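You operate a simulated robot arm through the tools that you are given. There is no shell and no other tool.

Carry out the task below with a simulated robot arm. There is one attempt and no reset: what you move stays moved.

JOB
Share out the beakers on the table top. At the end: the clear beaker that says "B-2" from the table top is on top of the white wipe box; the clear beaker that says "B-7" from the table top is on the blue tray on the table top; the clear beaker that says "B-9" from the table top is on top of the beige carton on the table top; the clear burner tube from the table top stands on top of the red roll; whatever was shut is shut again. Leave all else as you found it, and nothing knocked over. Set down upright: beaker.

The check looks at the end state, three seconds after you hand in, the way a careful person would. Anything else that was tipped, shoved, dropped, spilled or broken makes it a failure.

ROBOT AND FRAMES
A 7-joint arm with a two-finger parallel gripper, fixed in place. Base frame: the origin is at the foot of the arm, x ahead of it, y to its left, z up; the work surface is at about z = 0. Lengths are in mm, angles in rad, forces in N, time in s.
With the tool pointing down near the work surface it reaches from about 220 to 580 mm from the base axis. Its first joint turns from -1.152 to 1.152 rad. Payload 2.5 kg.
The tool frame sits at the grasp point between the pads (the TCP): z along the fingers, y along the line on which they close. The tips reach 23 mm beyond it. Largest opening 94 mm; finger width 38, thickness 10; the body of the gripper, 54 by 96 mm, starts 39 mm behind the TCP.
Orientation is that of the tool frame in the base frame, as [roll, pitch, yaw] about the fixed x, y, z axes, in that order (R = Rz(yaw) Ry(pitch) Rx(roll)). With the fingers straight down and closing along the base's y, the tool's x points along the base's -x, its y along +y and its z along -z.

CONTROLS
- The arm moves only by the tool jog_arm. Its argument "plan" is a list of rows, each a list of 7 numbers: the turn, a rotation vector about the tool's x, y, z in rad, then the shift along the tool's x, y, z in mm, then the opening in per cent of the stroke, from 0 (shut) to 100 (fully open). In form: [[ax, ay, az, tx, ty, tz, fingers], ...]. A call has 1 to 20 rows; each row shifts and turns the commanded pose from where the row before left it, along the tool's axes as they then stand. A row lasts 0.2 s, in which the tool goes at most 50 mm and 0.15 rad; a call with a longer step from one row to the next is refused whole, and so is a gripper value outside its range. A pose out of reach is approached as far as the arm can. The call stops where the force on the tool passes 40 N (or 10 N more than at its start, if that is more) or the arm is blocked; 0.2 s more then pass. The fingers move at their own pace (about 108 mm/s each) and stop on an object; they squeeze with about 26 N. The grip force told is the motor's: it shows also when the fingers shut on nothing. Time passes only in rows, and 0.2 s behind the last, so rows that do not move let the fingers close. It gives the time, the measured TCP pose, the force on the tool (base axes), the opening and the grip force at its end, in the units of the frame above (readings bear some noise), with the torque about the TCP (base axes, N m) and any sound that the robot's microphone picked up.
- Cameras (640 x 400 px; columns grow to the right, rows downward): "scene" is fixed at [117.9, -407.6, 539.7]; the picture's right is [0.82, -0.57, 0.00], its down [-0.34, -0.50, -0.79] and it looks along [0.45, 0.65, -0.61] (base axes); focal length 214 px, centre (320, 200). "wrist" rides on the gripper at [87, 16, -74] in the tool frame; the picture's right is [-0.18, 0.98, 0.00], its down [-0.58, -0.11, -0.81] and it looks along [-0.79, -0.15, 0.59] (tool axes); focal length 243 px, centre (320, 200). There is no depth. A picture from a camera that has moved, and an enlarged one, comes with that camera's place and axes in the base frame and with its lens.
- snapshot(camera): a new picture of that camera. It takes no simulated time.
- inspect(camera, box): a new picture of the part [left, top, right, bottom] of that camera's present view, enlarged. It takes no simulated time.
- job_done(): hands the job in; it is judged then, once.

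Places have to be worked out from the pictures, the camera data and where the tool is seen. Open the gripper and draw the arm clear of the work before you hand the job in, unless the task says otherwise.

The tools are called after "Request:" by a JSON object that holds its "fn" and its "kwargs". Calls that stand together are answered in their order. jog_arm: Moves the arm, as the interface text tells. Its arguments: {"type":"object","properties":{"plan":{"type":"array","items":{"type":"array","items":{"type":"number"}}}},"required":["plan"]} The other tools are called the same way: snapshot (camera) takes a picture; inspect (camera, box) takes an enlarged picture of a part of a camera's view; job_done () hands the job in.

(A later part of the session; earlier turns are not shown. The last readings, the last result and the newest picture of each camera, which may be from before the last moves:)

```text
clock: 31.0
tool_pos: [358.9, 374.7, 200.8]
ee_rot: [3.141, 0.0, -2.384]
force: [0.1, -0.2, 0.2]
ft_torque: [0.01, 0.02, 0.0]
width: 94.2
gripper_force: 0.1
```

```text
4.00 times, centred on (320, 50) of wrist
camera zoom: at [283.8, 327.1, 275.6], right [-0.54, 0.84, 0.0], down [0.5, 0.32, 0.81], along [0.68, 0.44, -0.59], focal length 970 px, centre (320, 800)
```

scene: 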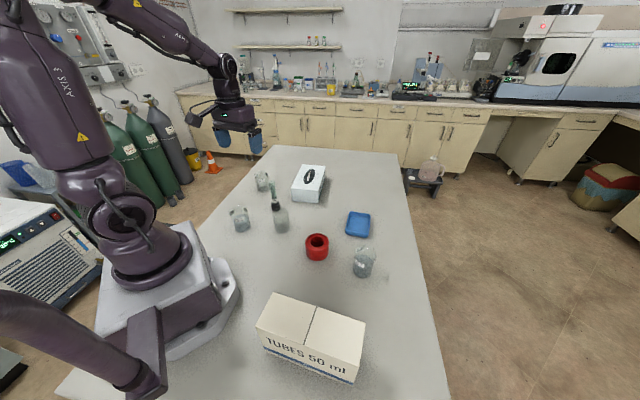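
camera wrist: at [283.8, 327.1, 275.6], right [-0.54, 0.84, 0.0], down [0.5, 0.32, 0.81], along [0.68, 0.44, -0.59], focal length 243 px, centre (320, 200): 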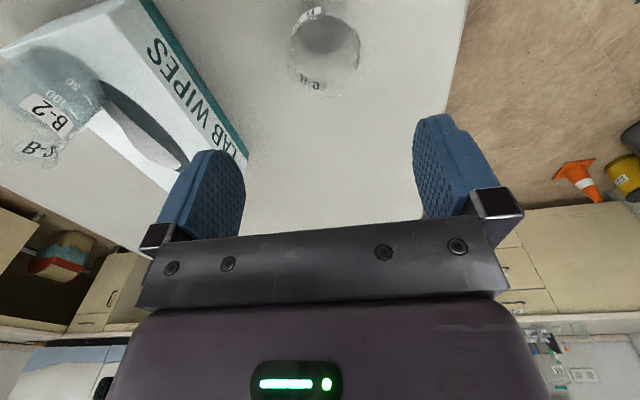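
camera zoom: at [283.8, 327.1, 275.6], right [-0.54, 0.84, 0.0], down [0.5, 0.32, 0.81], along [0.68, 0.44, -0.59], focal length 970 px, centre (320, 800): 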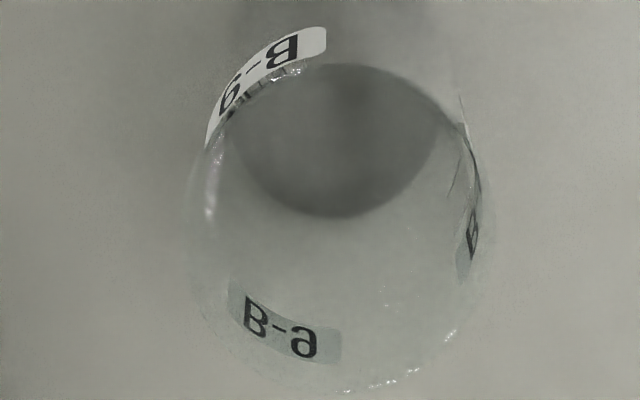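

B-9 looks empty and lies ~4 mm to tool +y. I correct and descend to TCP ≈ 55 as for the successful grip.

Request:
{"fn": "jog_arm", "kwargs": {"plan": [[0, 0, 0, 1, 4, 0, 100], [0, 0, 0, 0, 0, 35, 100], [0, 0, 0, 0, 0, 35, 100], [0, 0, 0, 0, 0, 33, 100], [0, 0, 0, 0, 0, 25, 100], [0, 0, 0, 0, 0, 12, 100], [0, 0, 0, 0, 0, 6, 100], [0, 0, 0, 0, 0, 0, 100]]}}

Request:
{"fn": "snapshot", "kwargs": {"camera": "wrist"}}

Request:
{"fn": "inspect", "kwargs": {"camera": "scene", "box": [225, 130, 305, 200]}}

```text
clock: 32.8
tool_pos: [354.4, 375.8, 56.1]
ee_rot: [3.141, 0.001, -2.387]
force: [0.0, 1.6, -0.2]
ft_torque: [0.01, 0.02, 0.03]
width: 94.1
gripper_force: 0.0
```

```text
taken
camera wrist: at [280.5, 328.3, 129.9], right [-0.54, 0.84, 0.0], down [0.5, 0.32, 0.81], along [0.68, 0.44, -0.59], focal length 243 px, centre (320, 200)
```

wrist: 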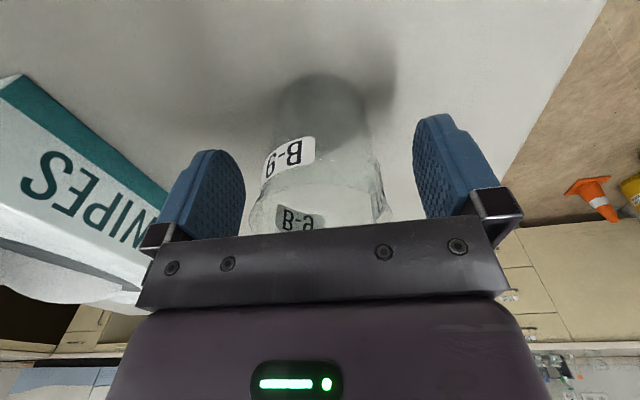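

```text
5.71 times, centred on (265, 165) of scene
camera zoom: at [117.9, -407.6, 539.7], right [0.82, -0.57, 0.0], down [-0.34, -0.5, -0.79], along [0.45, 0.65, -0.61], focal length 1226 px, centre (634, 400)
```

zoom: 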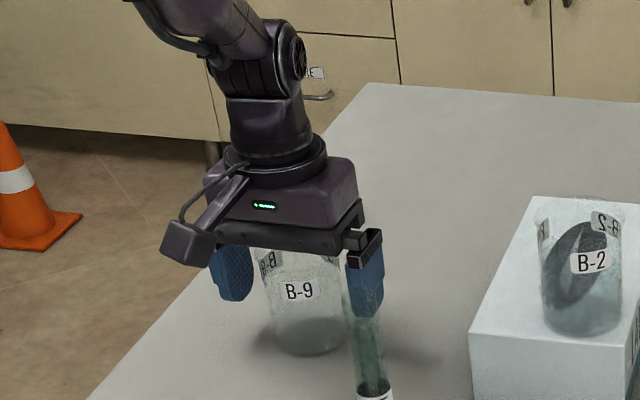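

Centred around B-9. I close the gripper and test with a small lift.

Request:
{"fn": "jog_arm", "kwargs": {"plan": [[0, 0, 0, 0, 0, 0, 70], [0, 0, 0, 0, 0, 0, 55], [0, 0, 0, 0, 0, 0, 0], [0, 0, 0, 0, 0, 0, 0], [0, 0, 0, 0, 0, 0, 0], [0, 0, 0, 0, 0, 0, 0]]}}

Request:
{"fn": "jog_arm", "kwargs": {"plan": [[0, 0, 0, 0, 0, -1, 0], [0, 0, 0, 0, 0, -2, 0], [0, 0, 0, 0, 0, -3, 0], [0, 0, 0, 0, 0, -4, 0], [0, 0, 0, 0, 0, -4, 0], [0, 0, 0, 0, 0, -3, 0], [0, 0, 0, 0, 0, 0, 0]]}}

Request:
{"fn": "snapshot", "kwargs": {"camera": "wrist"}}

```text
clock: 34.2
tool_pos: [355.0, 375.5, 54.6]
ee_rot: [3.142, 0.001, -2.387]
force: [0.0, 0.4, 0.0]
ft_torque: [0.02, 0.02, -0.01]
width: 58.9
gripper_force: 26.3
```

```text
clock: 35.8
tool_pos: [355.0, 376.4, 73.9]
ee_rot: [3.14, 0.0, -2.383]
force: [0.3, 0.5, -0.8]
ft_torque: [0.01, -0.02, 0.0]
width: 59.0
gripper_force: 26.3
```

```text
taken
camera wrist: at [280.6, 328.6, 147.3], right [-0.54, 0.84, 0.0], down [0.5, 0.32, 0.81], along [0.68, 0.44, -0.59], focal length 243 px, centre (320, 200)
```

wrist: 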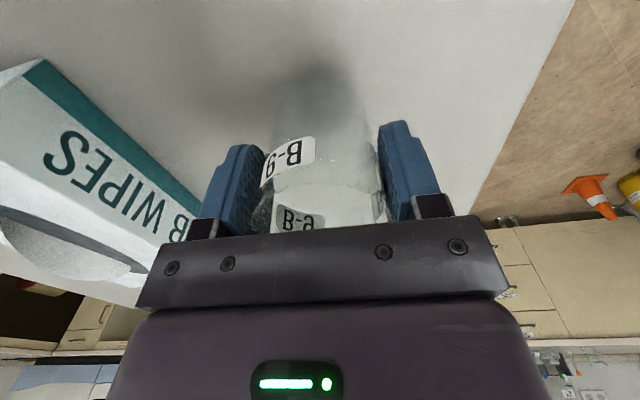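

B-9 holds (0.8 N). I raise it to about TCP z = 220 before crossing the table.

Request:
{"fn": "jog_arm", "kwargs": {"plan": [[0, 0, 0, 0, 0, -4, 0], [0, 0, 0, 0, 0, -8, 0], [0, 0, 0, 0, 0, -12, 0], [0, 0, 0, 0, 0, -14, 0], [0, 0, 0, 0, 0, -14, 0], [0, 0, 0, 0, 0, -14, 0], [0, 0, 0, 0, 0, -14, 0], [0, 0, 0, 0, 0, -14, 0], [0, 0, 0, 0, 0, -14, 0], [0, 0, 0, 0, 0, -14, 0], [0, 0, 0, 0, 0, -12, 0], [0, 0, 0, 0, 0, -8, 0], [0, 0, 0, 0, 0, -4, 0], [0, 0, 0, 0, 0, 0, 0]]}}

Request:
{"fn": "snapshot", "kwargs": {"camera": "wrist"}}

```text
clock: 38.8
tool_pos: [354.4, 375.9, 219.5]
ee_rot: [-3.141, -0.002, -2.385]
force: [-0.1, -0.1, -1.8]
ft_torque: [-0.02, -0.01, 0.04]
width: 58.5
gripper_force: 26.6
```

```text
taken
camera wrist: at [280.5, 328.0, 293.3], right [-0.54, 0.84, 0.0], down [0.5, 0.32, 0.81], along [0.68, 0.44, -0.59], focal length 243 px, centre (320, 200)
```

wrist: 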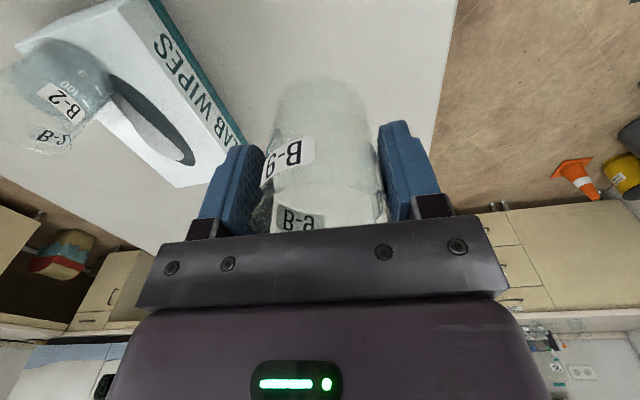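

Secure. I carry it level towards the robot's right, first to about (295,44).

Request:
{"fn": "jog_arm", "kwargs": {"plan": [[0, 0, 0, 4.62, -3.42, 0, 0], [0, 0, 0, 9.24, -6.83, 0, 0], [0, 0, 0, 13.86, -10.25, 0, 0], [0, 0, 0, 15.4, -11.39, 0, 0], [0, 0, 0, 15.4, -11.39, 0, 0], [0, 0, 0, 15.4, -11.39, 0, 0], [0, 0, 0, 15.4, -11.39, 0, 0], [0, 0, 0, 15.4, -11.39, 0, 0], [0, 0, 0, 15.4, -11.39, 0, 0], [0, 0, 0, 15.4, -11.39, 0, 0], [0, 0, 0, 15.4, -11.39, 0, 0], [0, 0, 0, 15.4, -11.39, 0, 0], [0, 0, 0, 15.4, -11.39, 0, 0], [0, 0, 0, 15.4, -11.39, 0, 0], [0, 0, 0, 15.4, -11.39, 0, 0], [0, 0, 0, 15.4, -11.39, 0, 0], [0, 0, 0, 15.4, -11.39, 0, 0], [0, 0, 0, 13.86, -10.25, 0, 0], [0, 0, 0, 9.24, -6.83, 0, 0], [0, 0, 0, 4.62, -3.42, 0, 0]]}}

Request:
{"fn": "jog_arm", "kwargs": {"plan": [[0, 0, 0.05, 0, 0, 0, 0], [0, 0, 0.1, 0, 0, 0, 0], [0, 0, 0.11, 0, 0, 0, 0], [0, 0, 0.11, 0, 0, 0, 0], [0, 0, 0.11, 0, 0, 0, 0], [0, 0, 0.11, 0, 0, 0, 0], [0, 0, 0.11, 0, 0, 0, 0], [0, 0, 0.11, 0, 0, 0, 0], [0, 0, 0.11, 0, 0, 0, 0], [0, 0, 0.11, 0, 0, 0, 0], [0, 0, 0.11, 0, 0, 0, 0], [0, 0, 0.11, 0, 0, 0, 0], [0, 0, 0.11, 0, 0, 0, 0], [0, 0, 0.11, 0, 0, 0, 0], [0, 0, 0.11, 0, 0, 0, 0], [0, 0, 0.06, 0, 0, 0, 0], [0, 0, 0, 0, 0, 0, 0]]}}

Request:
{"fn": "snapshot", "kwargs": {"camera": "wrist"}}

Request:
{"fn": "snapshot", "kwargs": {"camera": "scene"}}

```text
clock: 43.0
tool_pos: [295.6, 43.3, 218.5]
ee_rot: [-3.141, 0.002, -2.386]
force: [0.8, -0.1, -1.4]
ft_torque: [0.01, 0.02, 0.0]
width: 58.7
gripper_force: 26.4
```

```text
clock: 46.6
tool_pos: [295.8, 43.9, 217.1]
ee_rot: [3.142, -0.001, 2.256]
force: [-0.2, 0.0, -0.6]
ft_torque: [-0.01, 0.0, 0.01]
width: 58.7
gripper_force: 26.1
```

```text
taken
camera wrist: at [252.6, 121.1, 292.8], right [0.88, 0.48, 0.0], down [0.28, -0.52, 0.81], along [0.39, -0.71, -0.59], focal length 243 px, centre (320, 200)
```

wrist: 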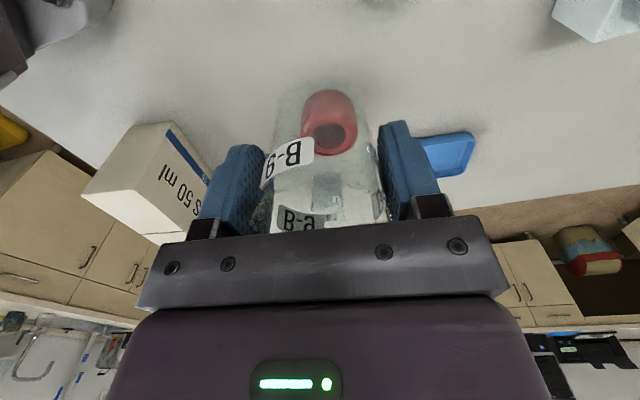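

```text
taken
```

scene: 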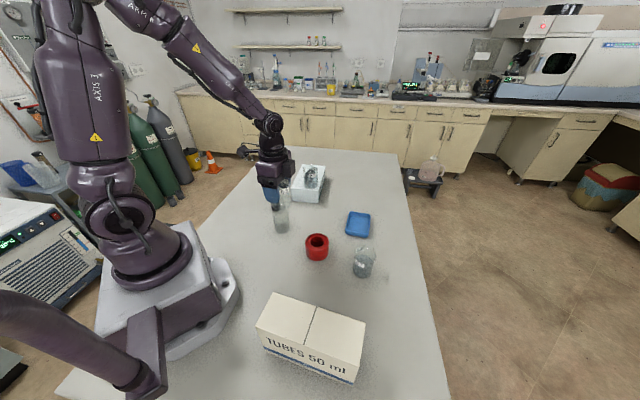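

Holding well. I continue part of the way (to ≈(262,-139)) so that the wrist camera can see the carton top before placing.

Request:
{"fn": "jog_arm", "kwargs": {"plan": [[0, 0, 0, -4, -4.71, 0, 0], [0, 0, 0, -8, -9.43, 0, 0], [0, 0, 0, -12, -14.14, 0, 0], [0, 0, 0, -12, -14.14, 0, 0], [0, 0, 0, -12, -14.14, 0, 0], [0, 0, 0, -12, -14.14, 0, 0], [0, 0, 0, -12, -14.14, 0, 0], [0, 0, 0, -12, -14.14, 0, 0], [0, 0, 0, -12, -14.14, 0, 0], [0, 0, 0, -12, -14.14, 0, 0], [0, 0, 0, -8, -9.43, 0, 0], [0, 0, 0, -4, -4.71, 0, 0], [0, 0, 0, 0, 0, 0, 0]]}}

Request:
{"fn": "snapshot", "kwargs": {"camera": "wrist"}}

Request:
{"fn": "inspect", "kwargs": {"camera": "scene", "box": [220, 210, 400, 390]}}

```text
clock: 49.4
tool_pos: [262.1, -138.8, 219.4]
ee_rot: [3.14, 0.0, 2.257]
force: [-0.1, -0.5, -1.1]
ft_torque: [0.0, 0.02, -0.01]
width: 58.6
gripper_force: 25.4
```

```text
taken
camera wrist: at [219.8, -61.8, 293.4], right [0.88, 0.48, 0.0], down [0.28, -0.52, 0.81], along [0.39, -0.71, -0.59], focal length 243 px, centre (320, 200)
```

wrist: 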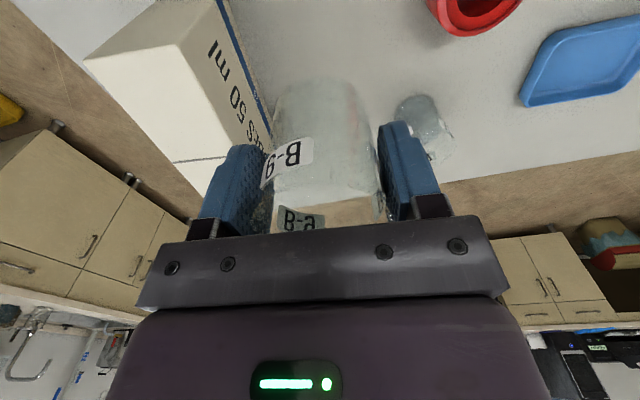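

```text
2.22 times, centred on (310, 300) of scene
camera zoom: at [117.9, -407.6, 539.7], right [0.82, -0.57, 0.0], down [-0.34, -0.5, -0.79], along [0.45, 0.65, -0.61], focal length 477 px, centre (342, -22)
```

zoom: 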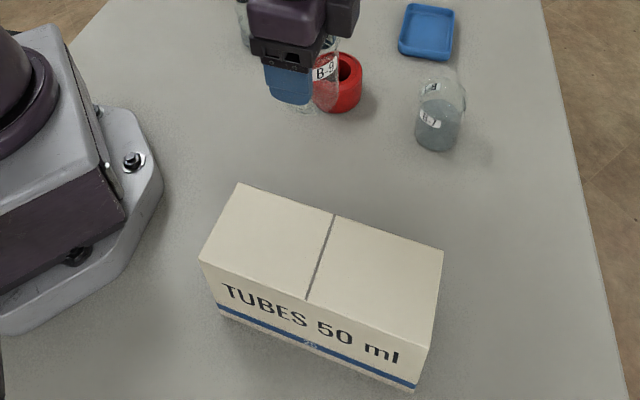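

I zoom into the carton in the wrist view to measure its top corners.

Request:
{"fn": "inspect", "kwargs": {"camera": "wrist", "box": [60, 0, 300, 240]}}

Request:
{"fn": "inspect", "kwargs": {"camera": "scene", "box": [250, 280, 375, 390]}}

```text
1.67 times, centred on (180, 120) of wrist
camera zoom: at [219.8, -61.8, 293.4], right [0.88, 0.48, 0.0], down [0.28, -0.52, 0.81], along [0.39, -0.71, -0.59], focal length 404 px, centre (553, 333)
```

zoom: 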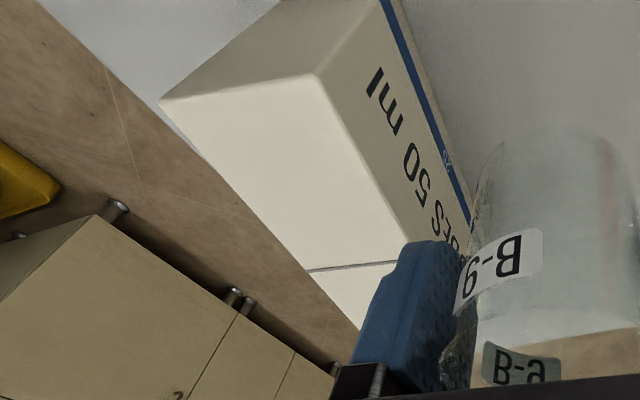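

```text
3.64 times, centred on (312, 335) of scene
camera zoom: at [117.9, -407.6, 539.7], right [0.82, -0.57, 0.0], down [-0.34, -0.5, -0.79], along [0.45, 0.65, -0.61], focal length 780 px, centre (347, -291)
```

zoom: 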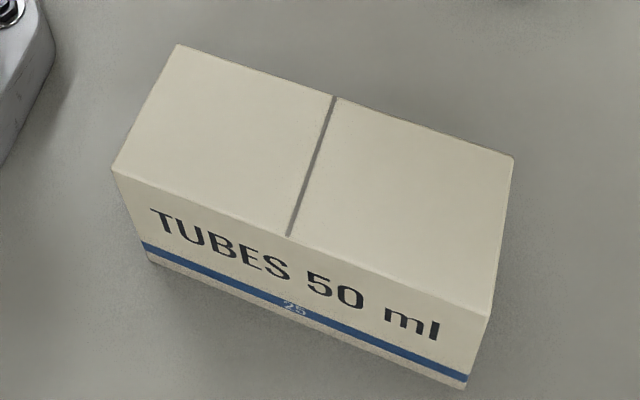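

Combining both cameras, the carton is 125 mm high with its top centre ≈ (202,-259), long axis pointing (0.59,-0.80), width 67 mm. I move to place B-9 on its far half, beaker centre ≈ (225,-289).

Request:
{"fn": "jog_arm", "kwargs": {"plan": [[0, 0, 0, -2.8, -3.88, 0, 0], [0, 0, 0, -5.59, -7.75, 0, 0], [0, 0, 0, -8.39, -11.63, 0, 0], [0, 0, 0, -9.32, -12.92, 0, 0], [0, 0, 0, -9.32, -12.92, 0, 0], [0, 0, 0, -9.32, -12.92, 0, 0], [0, 0, 0, -9.32, -12.92, 0, 0], [0, 0, 0, -9.32, -12.92, 0, 0], [0, 0, 0, -9.32, -12.92, 0, 0], [0, 0, 0, -8.39, -11.63, 0, 0], [0, 0, 0, -5.59, -7.75, 0, 0], [0, 0, 0, -2.8, -3.88, 0, 0], [0, 0, 0, 0, 0, 0, 0]]}}

Request:
{"fn": "snapshot", "kwargs": {"camera": "wrist"}}

Request:
{"fn": "inspect", "kwargs": {"camera": "scene", "box": [220, 200, 400, 390]}}

```text
clock: 52.2
tool_pos: [222.2, -286.6, 218.1]
ee_rot: [3.141, 0.0, 2.257]
force: [0.5, 0.1, -1.7]
ft_torque: [-0.01, 0.02, 0.0]
width: 58.7
gripper_force: 26.0
```

```text
taken
camera wrist: at [180.2, -209.4, 293.0], right [0.88, 0.48, 0.0], down [0.28, -0.52, 0.81], along [0.39, -0.71, -0.59], focal length 243 px, centre (320, 200)
```

wrist: 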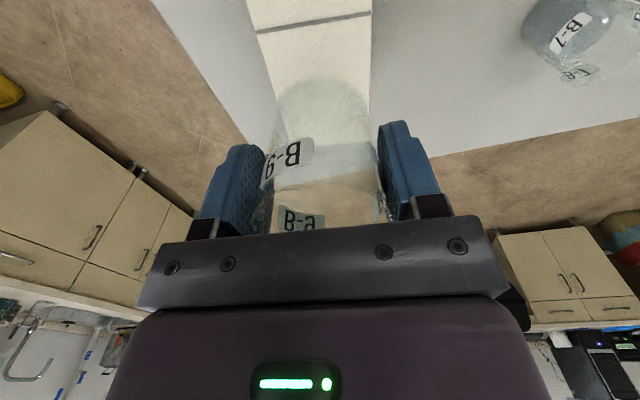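

```text
2.11 times, centred on (310, 295) of scene
camera zoom: at [117.9, -407.6, 539.7], right [0.82, -0.57, 0.0], down [-0.34, -0.5, -0.79], along [0.45, 0.65, -0.61], focal length 452 px, centre (341, 0)
```

zoom: 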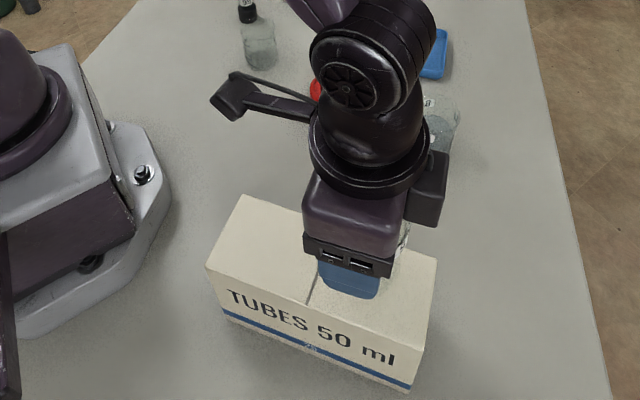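

I check the alignment of the beaker's base over the carton top.

Request:
{"fn": "inspect", "kwargs": {"camera": "wrist", "box": [220, 0, 420, 130]}}

Request:
{"fn": "inspect", "kwargs": {"camera": "scene", "box": [270, 260, 370, 350]}}

```text
3.08 times, centred on (320, 65) of wrist
camera zoom: at [180.2, -209.4, 293.0], right [0.88, 0.48, 0.0], down [0.28, -0.52, 0.81], along [0.39, -0.71, -0.59], focal length 746 px, centre (320, 615)
```

zoom: 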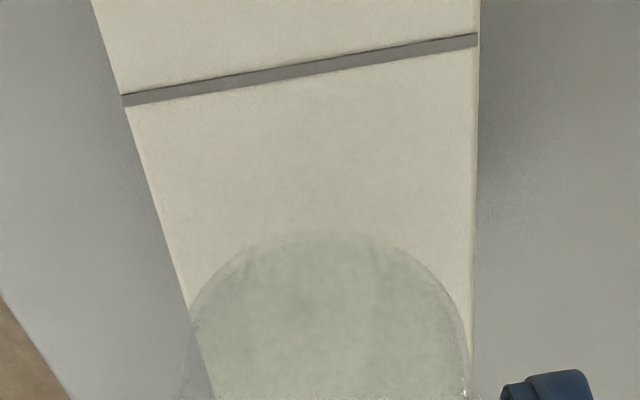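

```text
4.44 times, centred on (320, 305) of scene
camera zoom: at [117.9, -407.6, 539.7], right [0.82, -0.57, 0.0], down [-0.34, -0.5, -0.79], along [0.45, 0.65, -0.61], focal length 953 px, centre (320, -267)
```

zoom: 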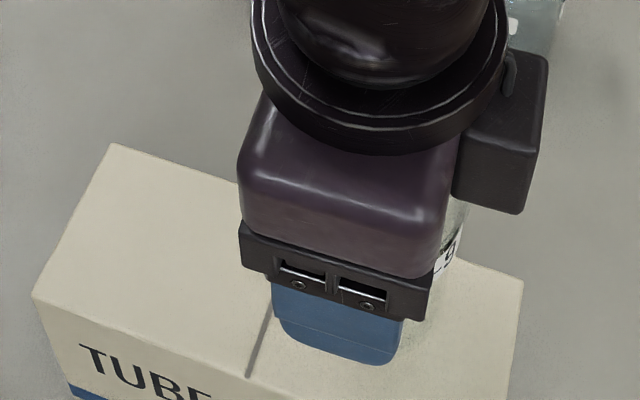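

Alignment is within ~2 mm of the carton's centre line; I shift 1.5 mm along tool y and lower to just above the carton top.

Request:
{"fn": "jog_arm", "kwargs": {"plan": [[0, 0, 0, 0, 1.5, 0, 0], [0, 0, 0, 0, 0, 4, 0], [0, 0, 0, 0, 0, 7, 0], [0, 0, 0, 0, 0, 8, 0], [0, 0, 0, 0, 0, 7, 0], [0, 0, 0, 0, 0, 4, 0], [0, 0, 0, 0, 0, 2, 0], [0, 0, 0, 0, 0, 0, 0]]}}

Request:
{"fn": "inspect", "kwargs": {"camera": "wrist", "box": [220, 0, 420, 130]}}

Request:
{"fn": "jog_arm", "kwargs": {"plan": [[0, 0, 0, 0, 0, 1, 0], [0, 0, 0, 0, 0, 1, 0], [0, 0, 0, 0, 0, 0, 0]]}}

Request:
{"fn": "jog_arm", "kwargs": {"plan": [[0, 0, 0, 0, 0, 1, 0], [0, 0, 0, 0, 0, 1, 0], [0, 0, 0, 0, 0, 0, 0]]}}

```text
clock: 54.0
tool_pos: [222.8, -283.7, 187.4]
ee_rot: [3.141, -0.001, 2.257]
force: [0.1, 0.0, -1.1]
ft_torque: [0.01, 0.0, 0.0]
width: 58.6
gripper_force: 26.2
```

```text
3.08 times, centred on (320, 65) of wrist
camera zoom: at [181.6, -208.4, 261.1], right [0.88, 0.48, 0.0], down [0.28, -0.52, 0.81], along [0.39, -0.71, -0.59], focal length 746 px, centre (320, 615)
```

zoom: 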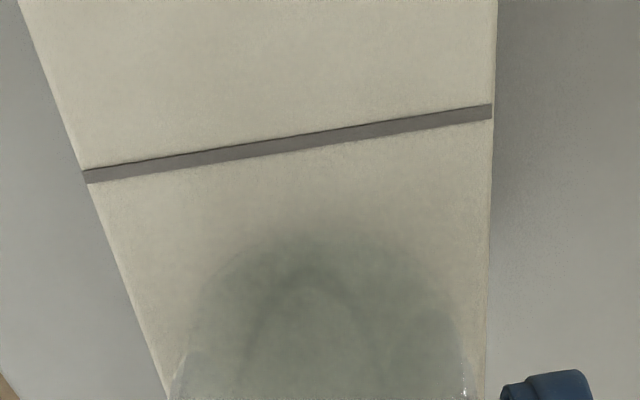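

```text
clock: 54.8
tool_pos: [224.9, -284.6, 183.8]
ee_rot: [-3.139, 0.001, 2.259]
force: [-0.7, 0.6, -0.3]
ft_torque: [-0.02, 0.0, 0.02]
width: 58.3
gripper_force: 26.6
```

```text
clock: 55.6
tool_pos: [223.3, -285.2, 182.4]
ee_rot: [3.141, -0.001, 2.258]
force: [-0.5, -0.5, -0.2]
ft_torque: [0.0, 0.0, -0.02]
width: 58.6
gripper_force: 26.0
```

The base is centred between the carton's edges. I continue lowering 1 mm at a time until contact.

Request:
{"fn": "jog_arm", "kwargs": {"plan": [[0, 0, 0, 0, 0, 1, 0], [0, 0, 0, 0, 0, 0, 0]]}}

Request:
{"fn": "jog_arm", "kwargs": {"plan": [[0, 0, 0, 0, 0, 1, 0], [0, 0, 0, 0, 0, 0, 0]]}}

```text
clock: 56.2
tool_pos: [223.7, -284.8, 181.5]
ee_rot: [-3.141, 0.002, 2.258]
force: [-0.8, 0.0, -1.2]
ft_torque: [0.0, -0.02, 0.02]
width: 58.5
gripper_force: 25.7
```

```text
clock: 56.8
tool_pos: [223.6, -284.7, 181.1]
ee_rot: [-3.141, 0.002, 2.258]
force: [-1.0, 1.0, 3.0]
ft_torque: [0.07, 0.02, -0.01]
width: 58.6
gripper_force: 25.8
```

Contact (force z went to +3 N at TCP z ≈ 181). I release and check.

Request:
{"fn": "jog_arm", "kwargs": {"plan": [[0, 0, 0, 0, 0, 0, 66], [0, 0, 0, 0, 0, 0, 75], [0, 0, 0, 0, 0, 0, 100], [0, 0, 0, 0, 0, 0, 100]]}}

Request:
{"fn": "snapshot", "kwargs": {"camera": "wrist"}}

Request:
{"fn": "inspect", "kwargs": {"camera": "scene", "box": [270, 260, 370, 350]}}

```text
clock: 57.8
tool_pos: [222.3, -285.4, 180.2]
ee_rot: [-3.141, 0.0, 2.259]
force: [-0.1, -1.9, 0.6]
ft_torque: [0.0, 0.02, -0.01]
width: 94.0
gripper_force: 0.0
```

```text
taken
camera wrist: at [181.4, -208.3, 254.8], right [0.88, 0.48, 0.0], down [0.28, -0.52, 0.81], along [0.39, -0.71, -0.59], focal length 243 px, centre (320, 200)
```

wrist: 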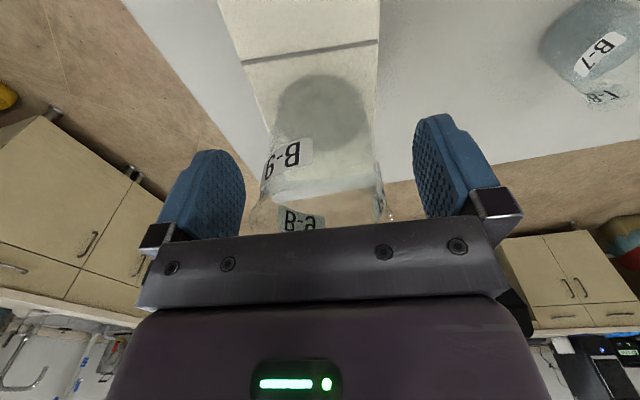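

```text
4.44 times, centred on (320, 305) of scene
camera zoom: at [117.9, -407.6, 539.7], right [0.82, -0.57, 0.0], down [-0.34, -0.5, -0.79], along [0.45, 0.65, -0.61], focal length 953 px, centre (320, -267)
```

zoom: 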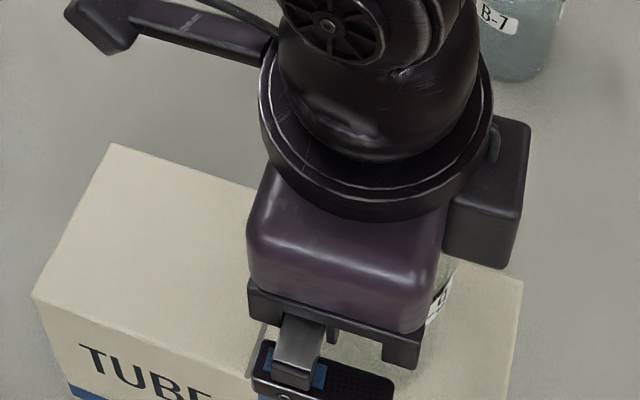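

B-9 stands on the carton. I retract straight up and then verify.

Request:
{"fn": "jog_arm", "kwargs": {"plan": [[0, 0, 0, 0, 0, -8, 100], [0, 0, 0, 0, 0, -20, 100], [0, 0, 0, 0, 0, -35, 100], [0, 0, 0, 0, 0, -40, 100], [0, 0, 0, 0, 0, -30, 100], [0, 0, 0, 0, 0, 0, 100]]}}

Request:
{"fn": "snapshot", "kwargs": {"camera": "wrist"}}

Request:
{"fn": "snapshot", "kwargs": {"camera": "scene"}}

```text
clock: 59.2
tool_pos: [222.9, -284.8, 313.8]
ee_rot: [3.141, -0.001, 2.259]
force: [0.4, 0.6, -0.5]
ft_torque: [0.01, 0.01, -0.02]
width: 94.0
gripper_force: 0.0
```

```text
taken
camera wrist: at [180.6, -208.1, 387.8], right [0.88, 0.48, 0.0], down [0.28, -0.52, 0.81], along [0.39, -0.71, -0.59], focal length 243 px, centre (320, 200)
```

wrist: 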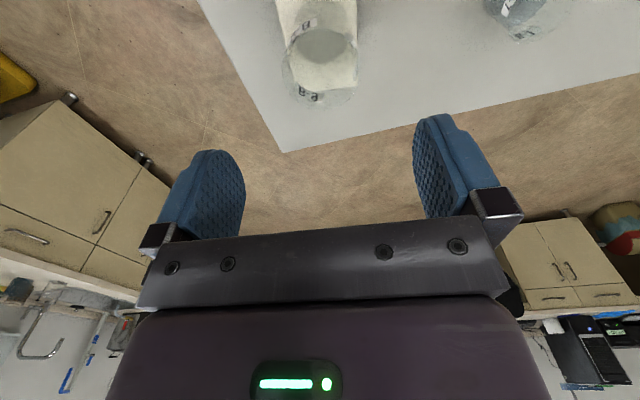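

```text
taken
```

scene: 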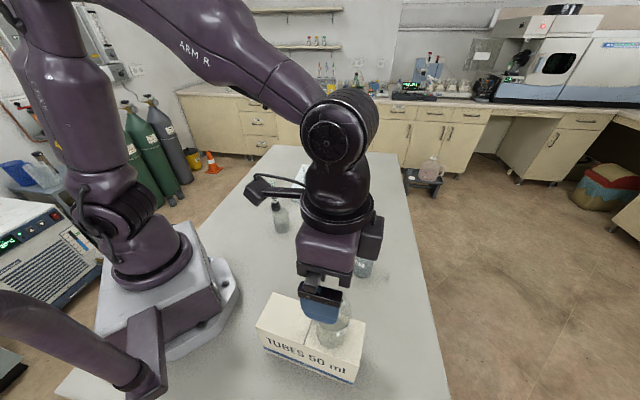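

B-9 is upright on the carton. Next B-7: I move to hover above (421,-182) and turn the tool to face outward there.

Request:
{"fn": "jog_arm", "kwargs": {"plan": [[0, 0, 0, -7.73, 36.4, 0, 100], [0, 0, 0, -7.73, 36.4, 0, 100], [0, 0, 0, -7.73, 36.4, 28.5, 100], [0, 0, 0, -7.73, 36.4, 28.5, 100], [0, 0, 0, -7.73, 36.4, 28.5, 100], [0, 0, 0, -7.73, 36.4, 28.5, 100], [0, 0, -0.1185, 0, 0, 0, 100], [0, 0, -0.1185, 0, 0, 0, 100], [0, 0, -0.1185, 0, 0, 0, 100], [0, 0, -0.1185, 0, 0, 0, 100], [0, 0, 0, 0, 0, 0, 100]]}}

Request:
{"fn": "snapshot", "kwargs": {"camera": "wrist"}}

Request:
{"fn": "inspect", "kwargs": {"camera": "wrist", "box": [240, 0, 400, 100]}}

Request:
{"fn": "inspect", "kwargs": {"camera": "scene", "box": [240, 260, 400, 390]}}

```text
clock: 61.6
tool_pos: [421.4, -182.7, 200.0]
ee_rot: [3.141, 0.001, 2.732]
force: [-0.6, -0.5, 0.3]
ft_torque: [0.02, 0.0, -0.01]
width: 94.2
gripper_force: 0.1
```

```text
taken
camera wrist: at [349.3, -133.4, 274.0], right [0.56, 0.83, 0.0], down [0.49, -0.33, 0.81], along [0.67, -0.45, -0.59], focal length 243 px, centre (320, 200)
```

wrist: 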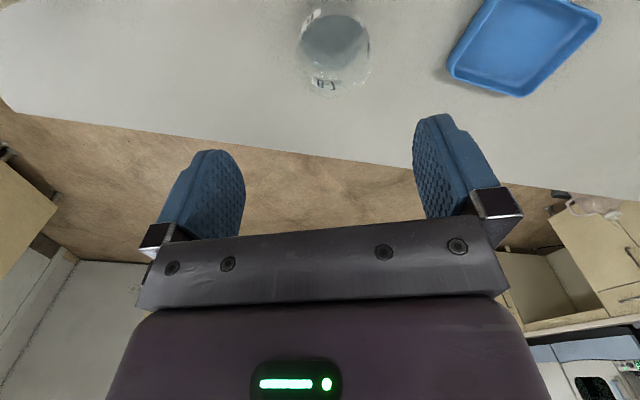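

```text
4.00 times, centred on (320, 50) of wrist
camera zoom: at [349.3, -133.4, 274.0], right [0.56, 0.83, 0.0], down [0.49, -0.33, 0.81], along [0.67, -0.45, -0.59], focal length 970 px, centre (320, 800)
```

zoom: 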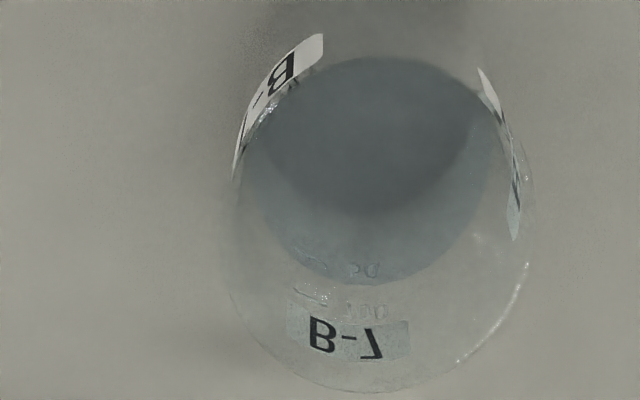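

```text
3.08 times, centred on (320, 325) of scene
camera zoom: at [117.9, -407.6, 539.7], right [0.82, -0.57, 0.0], down [-0.34, -0.5, -0.79], along [0.45, 0.65, -0.61], focal length 660 px, centre (320, -185)
```

zoom: 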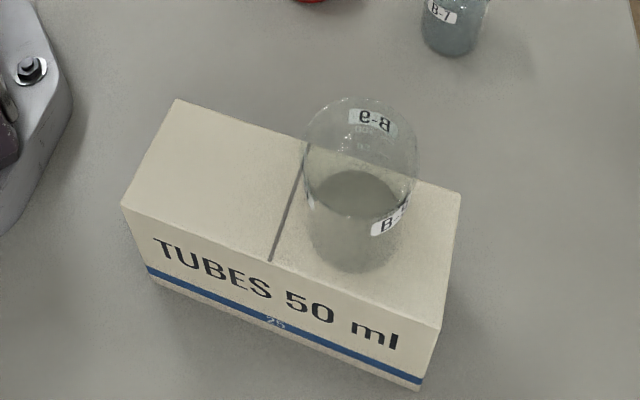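

B-9 looks perfect on the carton. B-7 (with liquid) lies ~11.5 mm to tool +y; I shift and descend part-way to re-check centring.

Request:
{"fn": "jog_arm", "kwargs": {"plan": [[0, 0, 0, 1, 11.5, 0, 100], [0, 0, 0, 0, 0, 30, 100], [0, 0, 0, 0, 0, 30, 100], [0, 0, 0, 0, 0, 0, 100]]}}

Request:
{"fn": "snapshot", "kwargs": {"camera": "wrist"}}

Request:
{"fn": "inspect", "kwargs": {"camera": "wrist", "box": [220, 20, 420, 140]}}

```text
clock: 62.6
tool_pos: [426.9, -171.0, 138.6]
ee_rot: [-3.141, 0.001, 2.73]
force: [0.9, -0.4, 0.3]
ft_torque: [0.0, 0.03, 0.0]
width: 93.9
gripper_force: 0.1
```

```text
taken
camera wrist: at [353.3, -122.1, 213.3], right [0.56, 0.83, 0.0], down [0.49, -0.33, 0.81], along [0.67, -0.45, -0.59], focal length 243 px, centre (320, 200)
```

wrist: 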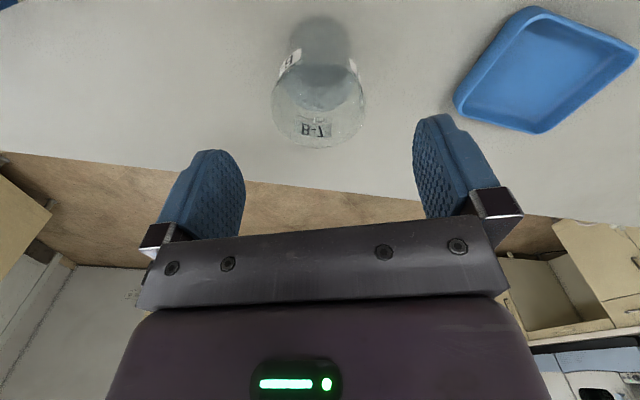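

```text
3.20 times, centred on (320, 80) of wrist
camera zoom: at [353.3, -122.1, 213.3], right [0.56, 0.83, 0.0], down [0.49, -0.33, 0.81], along [0.67, -0.45, -0.59], focal length 776 px, centre (320, 584)
```

zoom: 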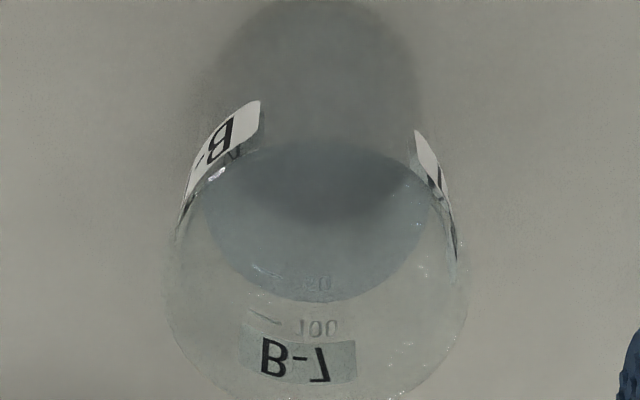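

Centred now. I descend to TCP ≈ 55.

Request:
{"fn": "jog_arm", "kwargs": {"plan": [[0, 0, 0, 0, 0, 30, 100], [0, 0, 0, 0, 0, 28, 100], [0, 0, 0, 0, 0, 16, 100], [0, 0, 0, 0, 0, 9, 100], [0, 0, 0, 0, 0, 0, 100]]}}

Request:
{"fn": "snapshot", "kwargs": {"camera": "wrist"}}

```text
clock: 63.8
tool_pos: [425.5, -171.2, 57.2]
ee_rot: [3.141, -0.001, 2.732]
force: [-0.6, 0.0, 0.3]
ft_torque: [0.03, -0.03, -0.01]
width: 94.1
gripper_force: 0.0
```

```text
taken
camera wrist: at [352.7, -122.0, 131.4], right [0.56, 0.83, 0.0], down [0.49, -0.33, 0.81], along [0.67, -0.45, -0.59], focal length 243 px, centre (320, 200)
```

wrist: 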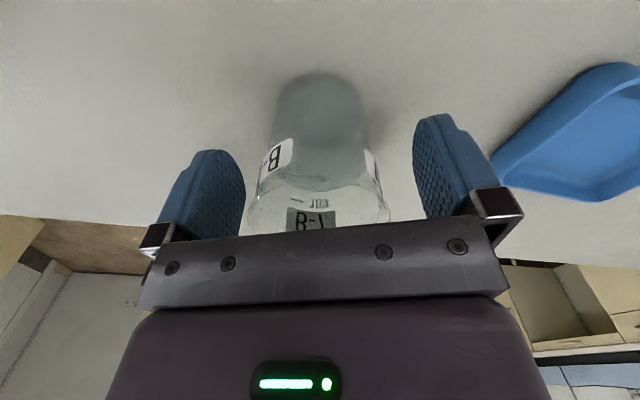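

Good; 2 mm lower, then close and test with a small lift.

Request:
{"fn": "jog_arm", "kwargs": {"plan": [[0, 0, 0, 0, 0, 2, 100], [0, 0, 0, 0, 0, 0, 70], [0, 0, 0, 0, 0, 0, 55], [0, 0, 0, 0, 0, 0, 0], [0, 0, 0, 0, 0, 0, 0], [0, 0, 0, 0, 0, 0, 0], [0, 0, 0, 0, 0, 0, 0]]}}

Request:
{"fn": "jog_arm", "kwargs": {"plan": [[0, 0, 0, 0, 0, -1, 0], [0, 0, 0, 0, 0, -2, 0], [0, 0, 0, 0, 0, -3, 0], [0, 0, 0, 0, 0, -4, 0], [0, 0, 0, 0, 0, -4, 0], [0, 0, 0, 0, 0, -3, 0], [0, 0, 0, 0, 0, 0, 0]]}}

Request:
{"fn": "snapshot", "kwargs": {"camera": "wrist"}}

```text
clock: 65.4
tool_pos: [426.4, -171.8, 54.6]
ee_rot: [3.141, 0.0, 2.732]
force: [1.2, -0.5, 1.3]
ft_torque: [0.01, -0.06, -0.05]
width: 57.7
gripper_force: 26.1
```

```text
clock: 67.0
tool_pos: [425.5, -170.4, 70.4]
ee_rot: [-3.141, 0.001, 2.731]
force: [-0.5, -0.1, -2.0]
ft_torque: [-0.02, 0.05, 0.04]
width: 57.7
gripper_force: 25.9
```

```text
taken
camera wrist: at [352.5, -121.9, 145.8], right [0.56, 0.83, 0.0], down [0.49, -0.33, 0.81], along [0.67, -0.45, -0.59], focal length 243 px, centre (320, 200)
```

wrist: 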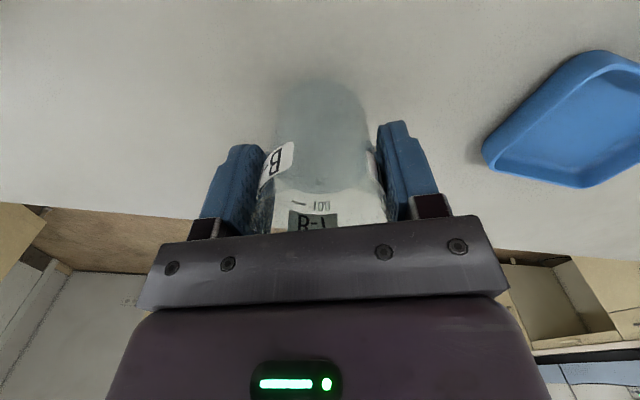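

B-7 holds (2 N). I raise it ~55 mm more so it clears the tray rim, then look at the tray.

Request:
{"fn": "jog_arm", "kwargs": {"plan": [[0, 0, 0, 0, 0, -4, 0], [0, 0, 0, 0, 0, -7, 0], [0, 0, 0, 0, 0, -8, 0], [0, 0, 0, 0, 0, -8, 0], [0, 0, 0, 0, 0, -8, 0], [0, 0, 0, 0, 0, -8, 0], [0, 0, 0, 0, 0, -7, 0], [0, 0, 0, 0, 0, -4, 0], [0, 0, 0, 0, 0, 0, 0]]}}

Request:
{"fn": "snapshot", "kwargs": {"camera": "wrist"}}

Request:
{"fn": "inspect", "kwargs": {"camera": "wrist", "box": [440, 0, 640, 160]}}

Request:
{"fn": "inspect", "kwargs": {"camera": "scene", "box": [335, 200, 385, 245]}}

```text
clock: 69.0
tool_pos: [425.6, -171.8, 125.3]
ee_rot: [-3.141, 0.0, 2.731]
force: [0.2, 0.5, -1.9]
ft_torque: [0.0, -0.04, -0.02]
width: 57.9
gripper_force: 25.8
```

```text
taken
camera wrist: at [352.9, -122.2, 199.8], right [0.56, 0.83, 0.0], down [0.49, -0.33, 0.81], along [0.67, -0.45, -0.59], focal length 243 px, centre (320, 200)
```

wrist: 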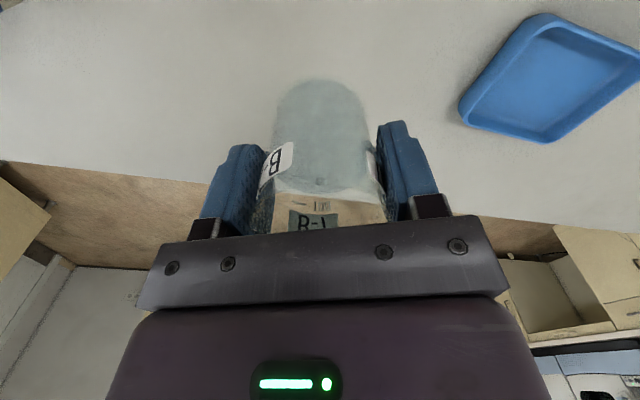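

```text
2.50 times, centred on (540, 80) of wrist
camera zoom: at [352.9, -122.2, 199.8], right [0.56, 0.83, 0.0], down [0.49, -0.33, 0.81], along [0.67, -0.45, -0.59], focal length 606 px, centre (-230, 500)
```

zoom: 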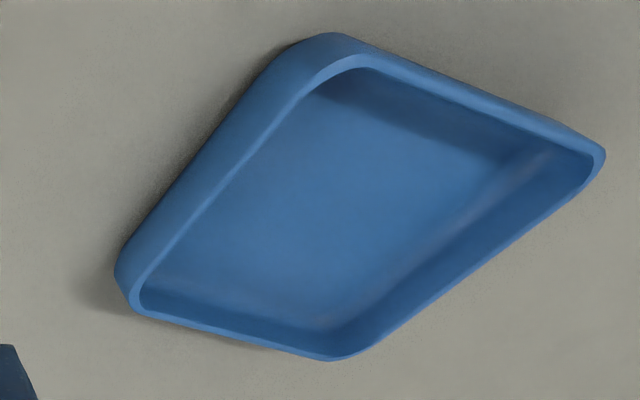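

```text
8.89 times, centred on (360, 222) of scene
camera zoom: at [117.9, -407.6, 539.7], right [0.82, -0.57, 0.0], down [-0.34, -0.5, -0.79], along [0.45, 0.65, -0.61], focal length 1906 px, centre (-36, 0)
```

zoom: 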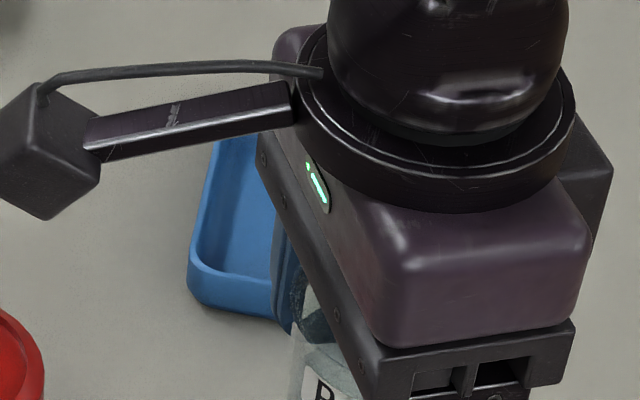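

The tray's corners come out at about (481,-38), (530,-92), (606,-29), (553,28), centre ≈ (542,-33), agreeing between both cameras. I carry B-7 there, aiming for beaker centre ≈ (538,-36).

Request:
{"fn": "jog_arm", "kwargs": {"plan": [[0, 0, 0, -1.19, 4.37, 0, 0], [0, 0, 0, -2.38, 8.74, 0, 0], [0, 0, 0, -3.58, 13.11, 0, 0], [0, 0, 0, -3.97, 14.57, 0, 0], [0, 0, 0, -3.97, 14.57, 0, 0], [0, 0, 0, -3.97, 14.57, 0, 0], [0, 0, 0, -3.97, 14.57, 0, 0], [0, 0, 0, -3.97, 14.57, 0, 0], [0, 0, 0, -3.97, 14.57, 0, 0], [0, 0, 0, -3.97, 14.57, 0, 0], [0, 0, 0, -3.97, 14.57, 0, 0], [0, 0, 0, -3.58, 13.11, 0, 0], [0, 0, 0, -2.38, 8.74, 0, 0], [0, 0, 0, -1.19, 4.37, 0, 0], [0, 0, 0, 0, 0, 0, 0]]}}

Request:
{"fn": "snapshot", "kwargs": {"camera": "wrist"}}

Request:
{"fn": "inspect", "kwargs": {"camera": "wrist", "box": [220, 0, 420, 130]}}

Request:
{"fn": "inspect", "kwargs": {"camera": "scene", "box": [320, 170, 400, 245]}}

```text
clock: 72.2
tool_pos: [536.0, -34.4, 124.9]
ee_rot: [3.141, 0.0, 2.729]
force: [0.2, 1.4, -1.5]
ft_torque: [0.0, 0.0, -0.02]
width: 57.5
gripper_force: 25.8
```

```text
taken
camera wrist: at [463.0, 14.5, 199.8], right [0.56, 0.83, 0.0], down [0.49, -0.33, 0.81], along [0.67, -0.45, -0.59], focal length 243 px, centre (320, 200)
```

wrist: 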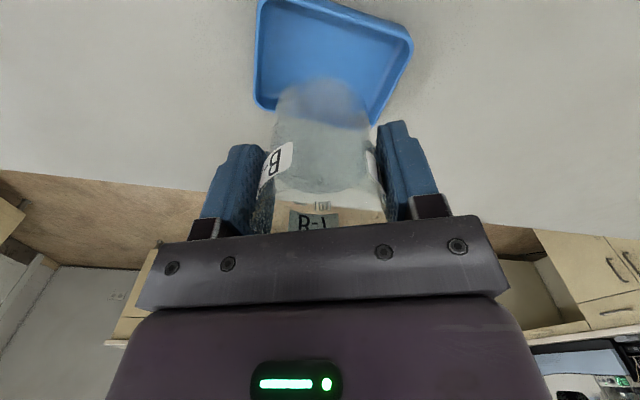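

```text
3.08 times, centred on (320, 65) of wrist
camera zoom: at [463.0, 14.5, 199.8], right [0.56, 0.83, 0.0], down [0.49, -0.33, 0.81], along [0.67, -0.45, -0.59], focal length 746 px, centre (320, 615)
```

zoom: 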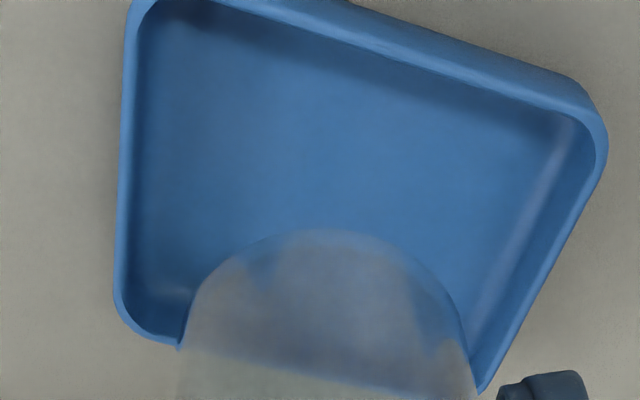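

```text
5.33 times, centred on (360, 208) of scene
camera zoom: at [117.9, -407.6, 539.7], right [0.82, -0.57, 0.0], down [-0.34, -0.5, -0.79], along [0.45, 0.65, -0.61], focal length 1144 px, centre (107, 160)
```

zoom: 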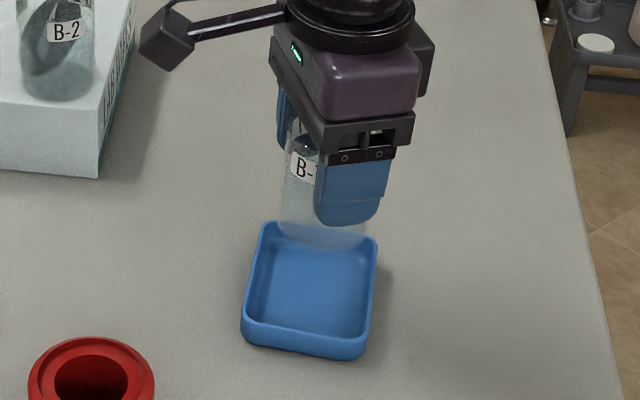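

The beaker's base is over the tray's middle (within ~3 mm). I lower it towards the tray floor.

Request:
{"fn": "jog_arm", "kwargs": {"plan": [[0, 0, 0, 0, 0, 4, 0], [0, 0, 0, 0, 0, 7, 0], [0, 0, 0, 0, 0, 8, 0], [0, 0, 0, 0, 0, 8, 0], [0, 0, 0, 0, 0, 7, 0], [0, 0, 0, 0, 0, 4, 0], [0, 0, 0, 0, 0, 0, 0]]}}

Request:
{"fn": "inspect", "kwargs": {"camera": "wrist", "box": [220, 0, 420, 130]}}

Request:
{"fn": "inspect", "kwargs": {"camera": "scene", "box": [320, 180, 400, 245]}}

```text
clock: 73.8
tool_pos: [535.5, -34.2, 88.6]
ee_rot: [-3.141, 0.001, 2.731]
force: [-0.8, 0.3, -1.8]
ft_torque: [-0.01, 0.01, -0.01]
width: 57.5
gripper_force: 25.6
```

```text
3.08 times, centred on (320, 65) of wrist
camera zoom: at [462.8, 14.3, 162.2], right [0.56, 0.83, 0.0], down [0.49, -0.33, 0.81], along [0.67, -0.45, -0.59], focal length 746 px, centre (320, 615)
```

zoom: 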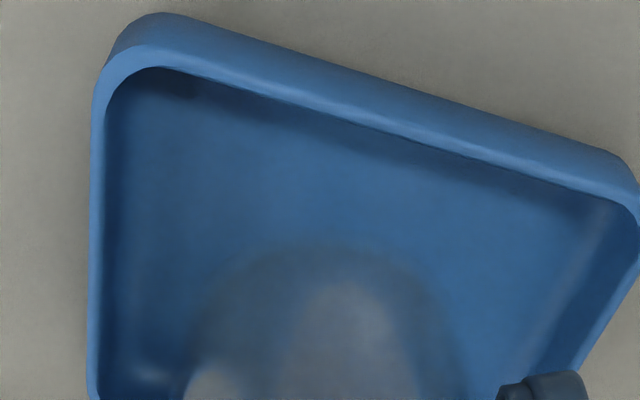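

```text
6.15 times, centred on (360, 212) of scene
camera zoom: at [117.9, -407.6, 539.7], right [0.82, -0.57, 0.0], down [-0.34, -0.5, -0.79], along [0.45, 0.65, -0.61], focal length 1320 px, centre (74, 123)
```

zoom: 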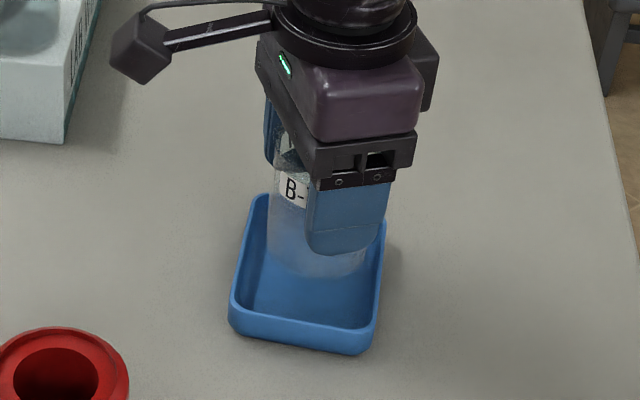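

I lower a bit more (to rim height, where the rim opening still has ~7 mm clearance) to judge the fit more precisely.

Request:
{"fn": "jog_arm", "kwargs": {"plan": [[0, 0, 0, 0, 0, 4, 0], [0, 0, 0, 0, 0, 5, 0], [0, 0, 0, 0, 0, 3, 0], [0, 0, 0, 0, 0, 0, 0]]}}

Request:
{"fn": "inspect", "kwargs": {"camera": "scene", "box": [340, 195, 385, 230]}}

Request:
{"fn": "snapshot", "kwargs": {"camera": "wrist"}}

Request:
{"fn": "inspect", "kwargs": {"camera": "wrist", "box": [230, 30, 430, 160]}}

```text
clock: 74.8
tool_pos: [534.6, -34.6, 75.1]
ee_rot: [-3.141, -0.002, 2.731]
force: [0.4, -0.5, -1.8]
ft_torque: [-0.02, -0.01, -0.01]
width: 57.4
gripper_force: 25.8
```

```text
11.43 times, centred on (362, 212) of scene
camera zoom: at [117.9, -407.6, 539.7], right [0.82, -0.57, 0.0], down [-0.34, -0.5, -0.79], along [0.45, 0.65, -0.61], focal length 2451 px, centre (-166, 57)
```

zoom: 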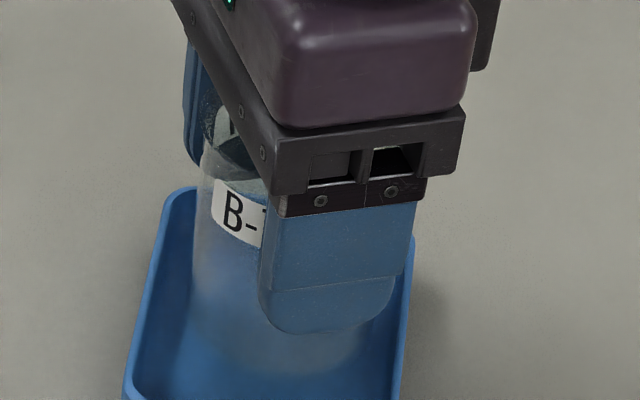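

```text
taken
camera wrist: at [463.0, 14.5, 150.0], right [0.56, 0.83, 0.0], down [0.49, -0.33, 0.81], along [0.67, -0.45, -0.59], focal length 243 px, centre (320, 200)
```

wrist: 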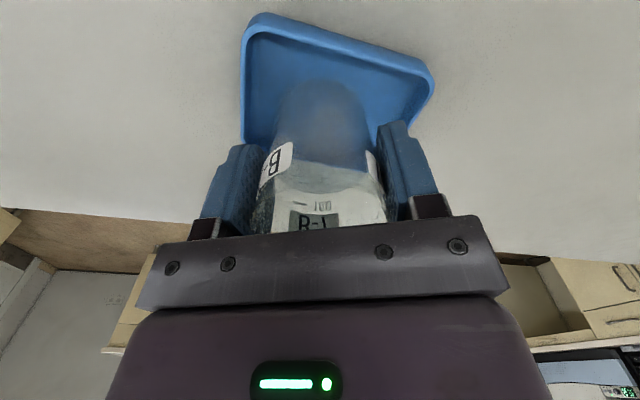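

```text
3.08 times, centred on (330, 95) of wrist
camera zoom: at [463.0, 14.5, 150.0], right [0.56, 0.83, 0.0], down [0.49, -0.33, 0.81], along [0.67, -0.45, -0.59], focal length 746 px, centre (289, 523)
```

zoom: 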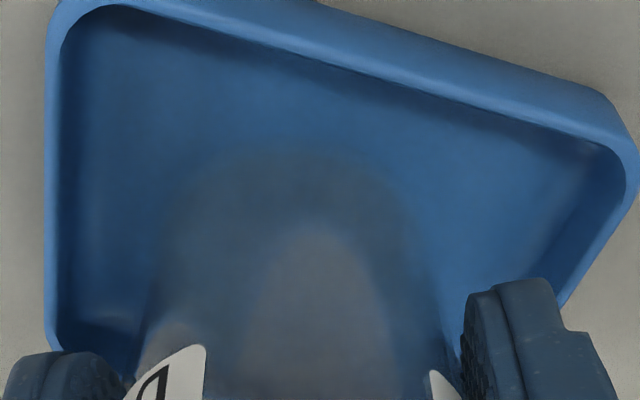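

In this view the beaker base is centred in the tray opening (gaps ≈12 and ≈10 mm). I lower to the floor of the tray in small steps.

Request:
{"fn": "jog_arm", "kwargs": {"plan": [[0, 0, 0, 0, 0, 3, 0], [0, 0, 0, 0, 0, 4, 0], [0, 0, 0, 0, 0, 3, 0], [0, 0, 0, 0, 0, 1, 0], [0, 0, 0, 0, 0, 0, 0]]}}

Request:
{"fn": "jog_arm", "kwargs": {"plan": [[0, 0, 0, 0, 0, 1, 0], [0, 0, 0, 0, 0, 1, 0], [0, 0, 0, 0, 0, 0, 0]]}}

Request:
{"fn": "jog_arm", "kwargs": {"plan": [[0, 0, 0, 0, 0, 1, 0], [0, 0, 0, 0, 0, 0, 0]]}}

```text
clock: 76.0
tool_pos: [535.6, -34.3, 64.7]
ee_rot: [-3.14, 0.0, 2.73]
force: [-0.1, -0.1, -1.6]
ft_torque: [0.01, 0.0, 0.0]
width: 57.5
gripper_force: 25.9
```

```text
clock: 76.8
tool_pos: [535.5, -33.8, 62.6]
ee_rot: [3.141, 0.001, 2.732]
force: [0.7, -0.4, -2.0]
ft_torque: [-0.01, 0.01, 0.02]
width: 57.2
gripper_force: 25.8
```

```text
clock: 77.4
tool_pos: [535.7, -33.9, 62.7]
ee_rot: [3.142, -0.002, 2.732]
force: [-0.7, 0.6, -1.3]
ft_torque: [-0.01, 0.03, 0.03]
width: 57.4
gripper_force: 25.9
```

Request:
{"fn": "jog_arm", "kwargs": {"plan": [[0, 0, 0, 0, 0, 1, 0], [0, 0, 0, 0, 0, 0, 0]]}}

Request:
{"fn": "jog_arm", "kwargs": {"plan": [[0, 0, 0, 0, 0, 1, 0], [0, 0, 0, 0, 0, 0, 0]]}}

```text
clock: 78.0
tool_pos: [535.3, -34.3, 60.5]
ee_rot: [-3.141, 0.0, 2.731]
force: [0.0, -0.3, -1.5]
ft_torque: [0.04, -0.02, -0.02]
width: 57.5
gripper_force: 25.8
```

```text
clock: 78.6
tool_pos: [535.8, -33.9, 59.2]
ee_rot: [-3.141, 0.0, 2.731]
force: [0.6, -0.1, -2.6]
ft_torque: [0.0, -0.02, -0.03]
width: 57.5
gripper_force: 25.4
```

No contact yet at TCP z ≈ 59; I continue 1 mm at a time.

Request:
{"fn": "jog_arm", "kwargs": {"plan": [[0, 0, 0, 0, 0, 1, 0], [0, 0, 0, 0, 0, 0, 0]]}}

Request:
{"fn": "jog_arm", "kwargs": {"plan": [[0, 0, 0, 0, 0, 1, 0], [0, 0, 0, 0, 0, 0, 0]]}}

```text
clock: 79.2
tool_pos: [535.1, -34.7, 59.7]
ee_rot: [3.14, -0.001, 2.732]
force: [-0.3, -0.4, 1.6]
ft_torque: [0.04, 0.03, 0.0]
width: 57.4
gripper_force: 25.8
```

```text
clock: 79.8
tool_pos: [536.2, -33.5, 59.3]
ee_rot: [3.141, 0.002, 2.732]
force: [-3.0, 0.2, 11.9]
ft_torque: [0.04, 0.2, 0.0]
width: 57.2
gripper_force: 26.3
```

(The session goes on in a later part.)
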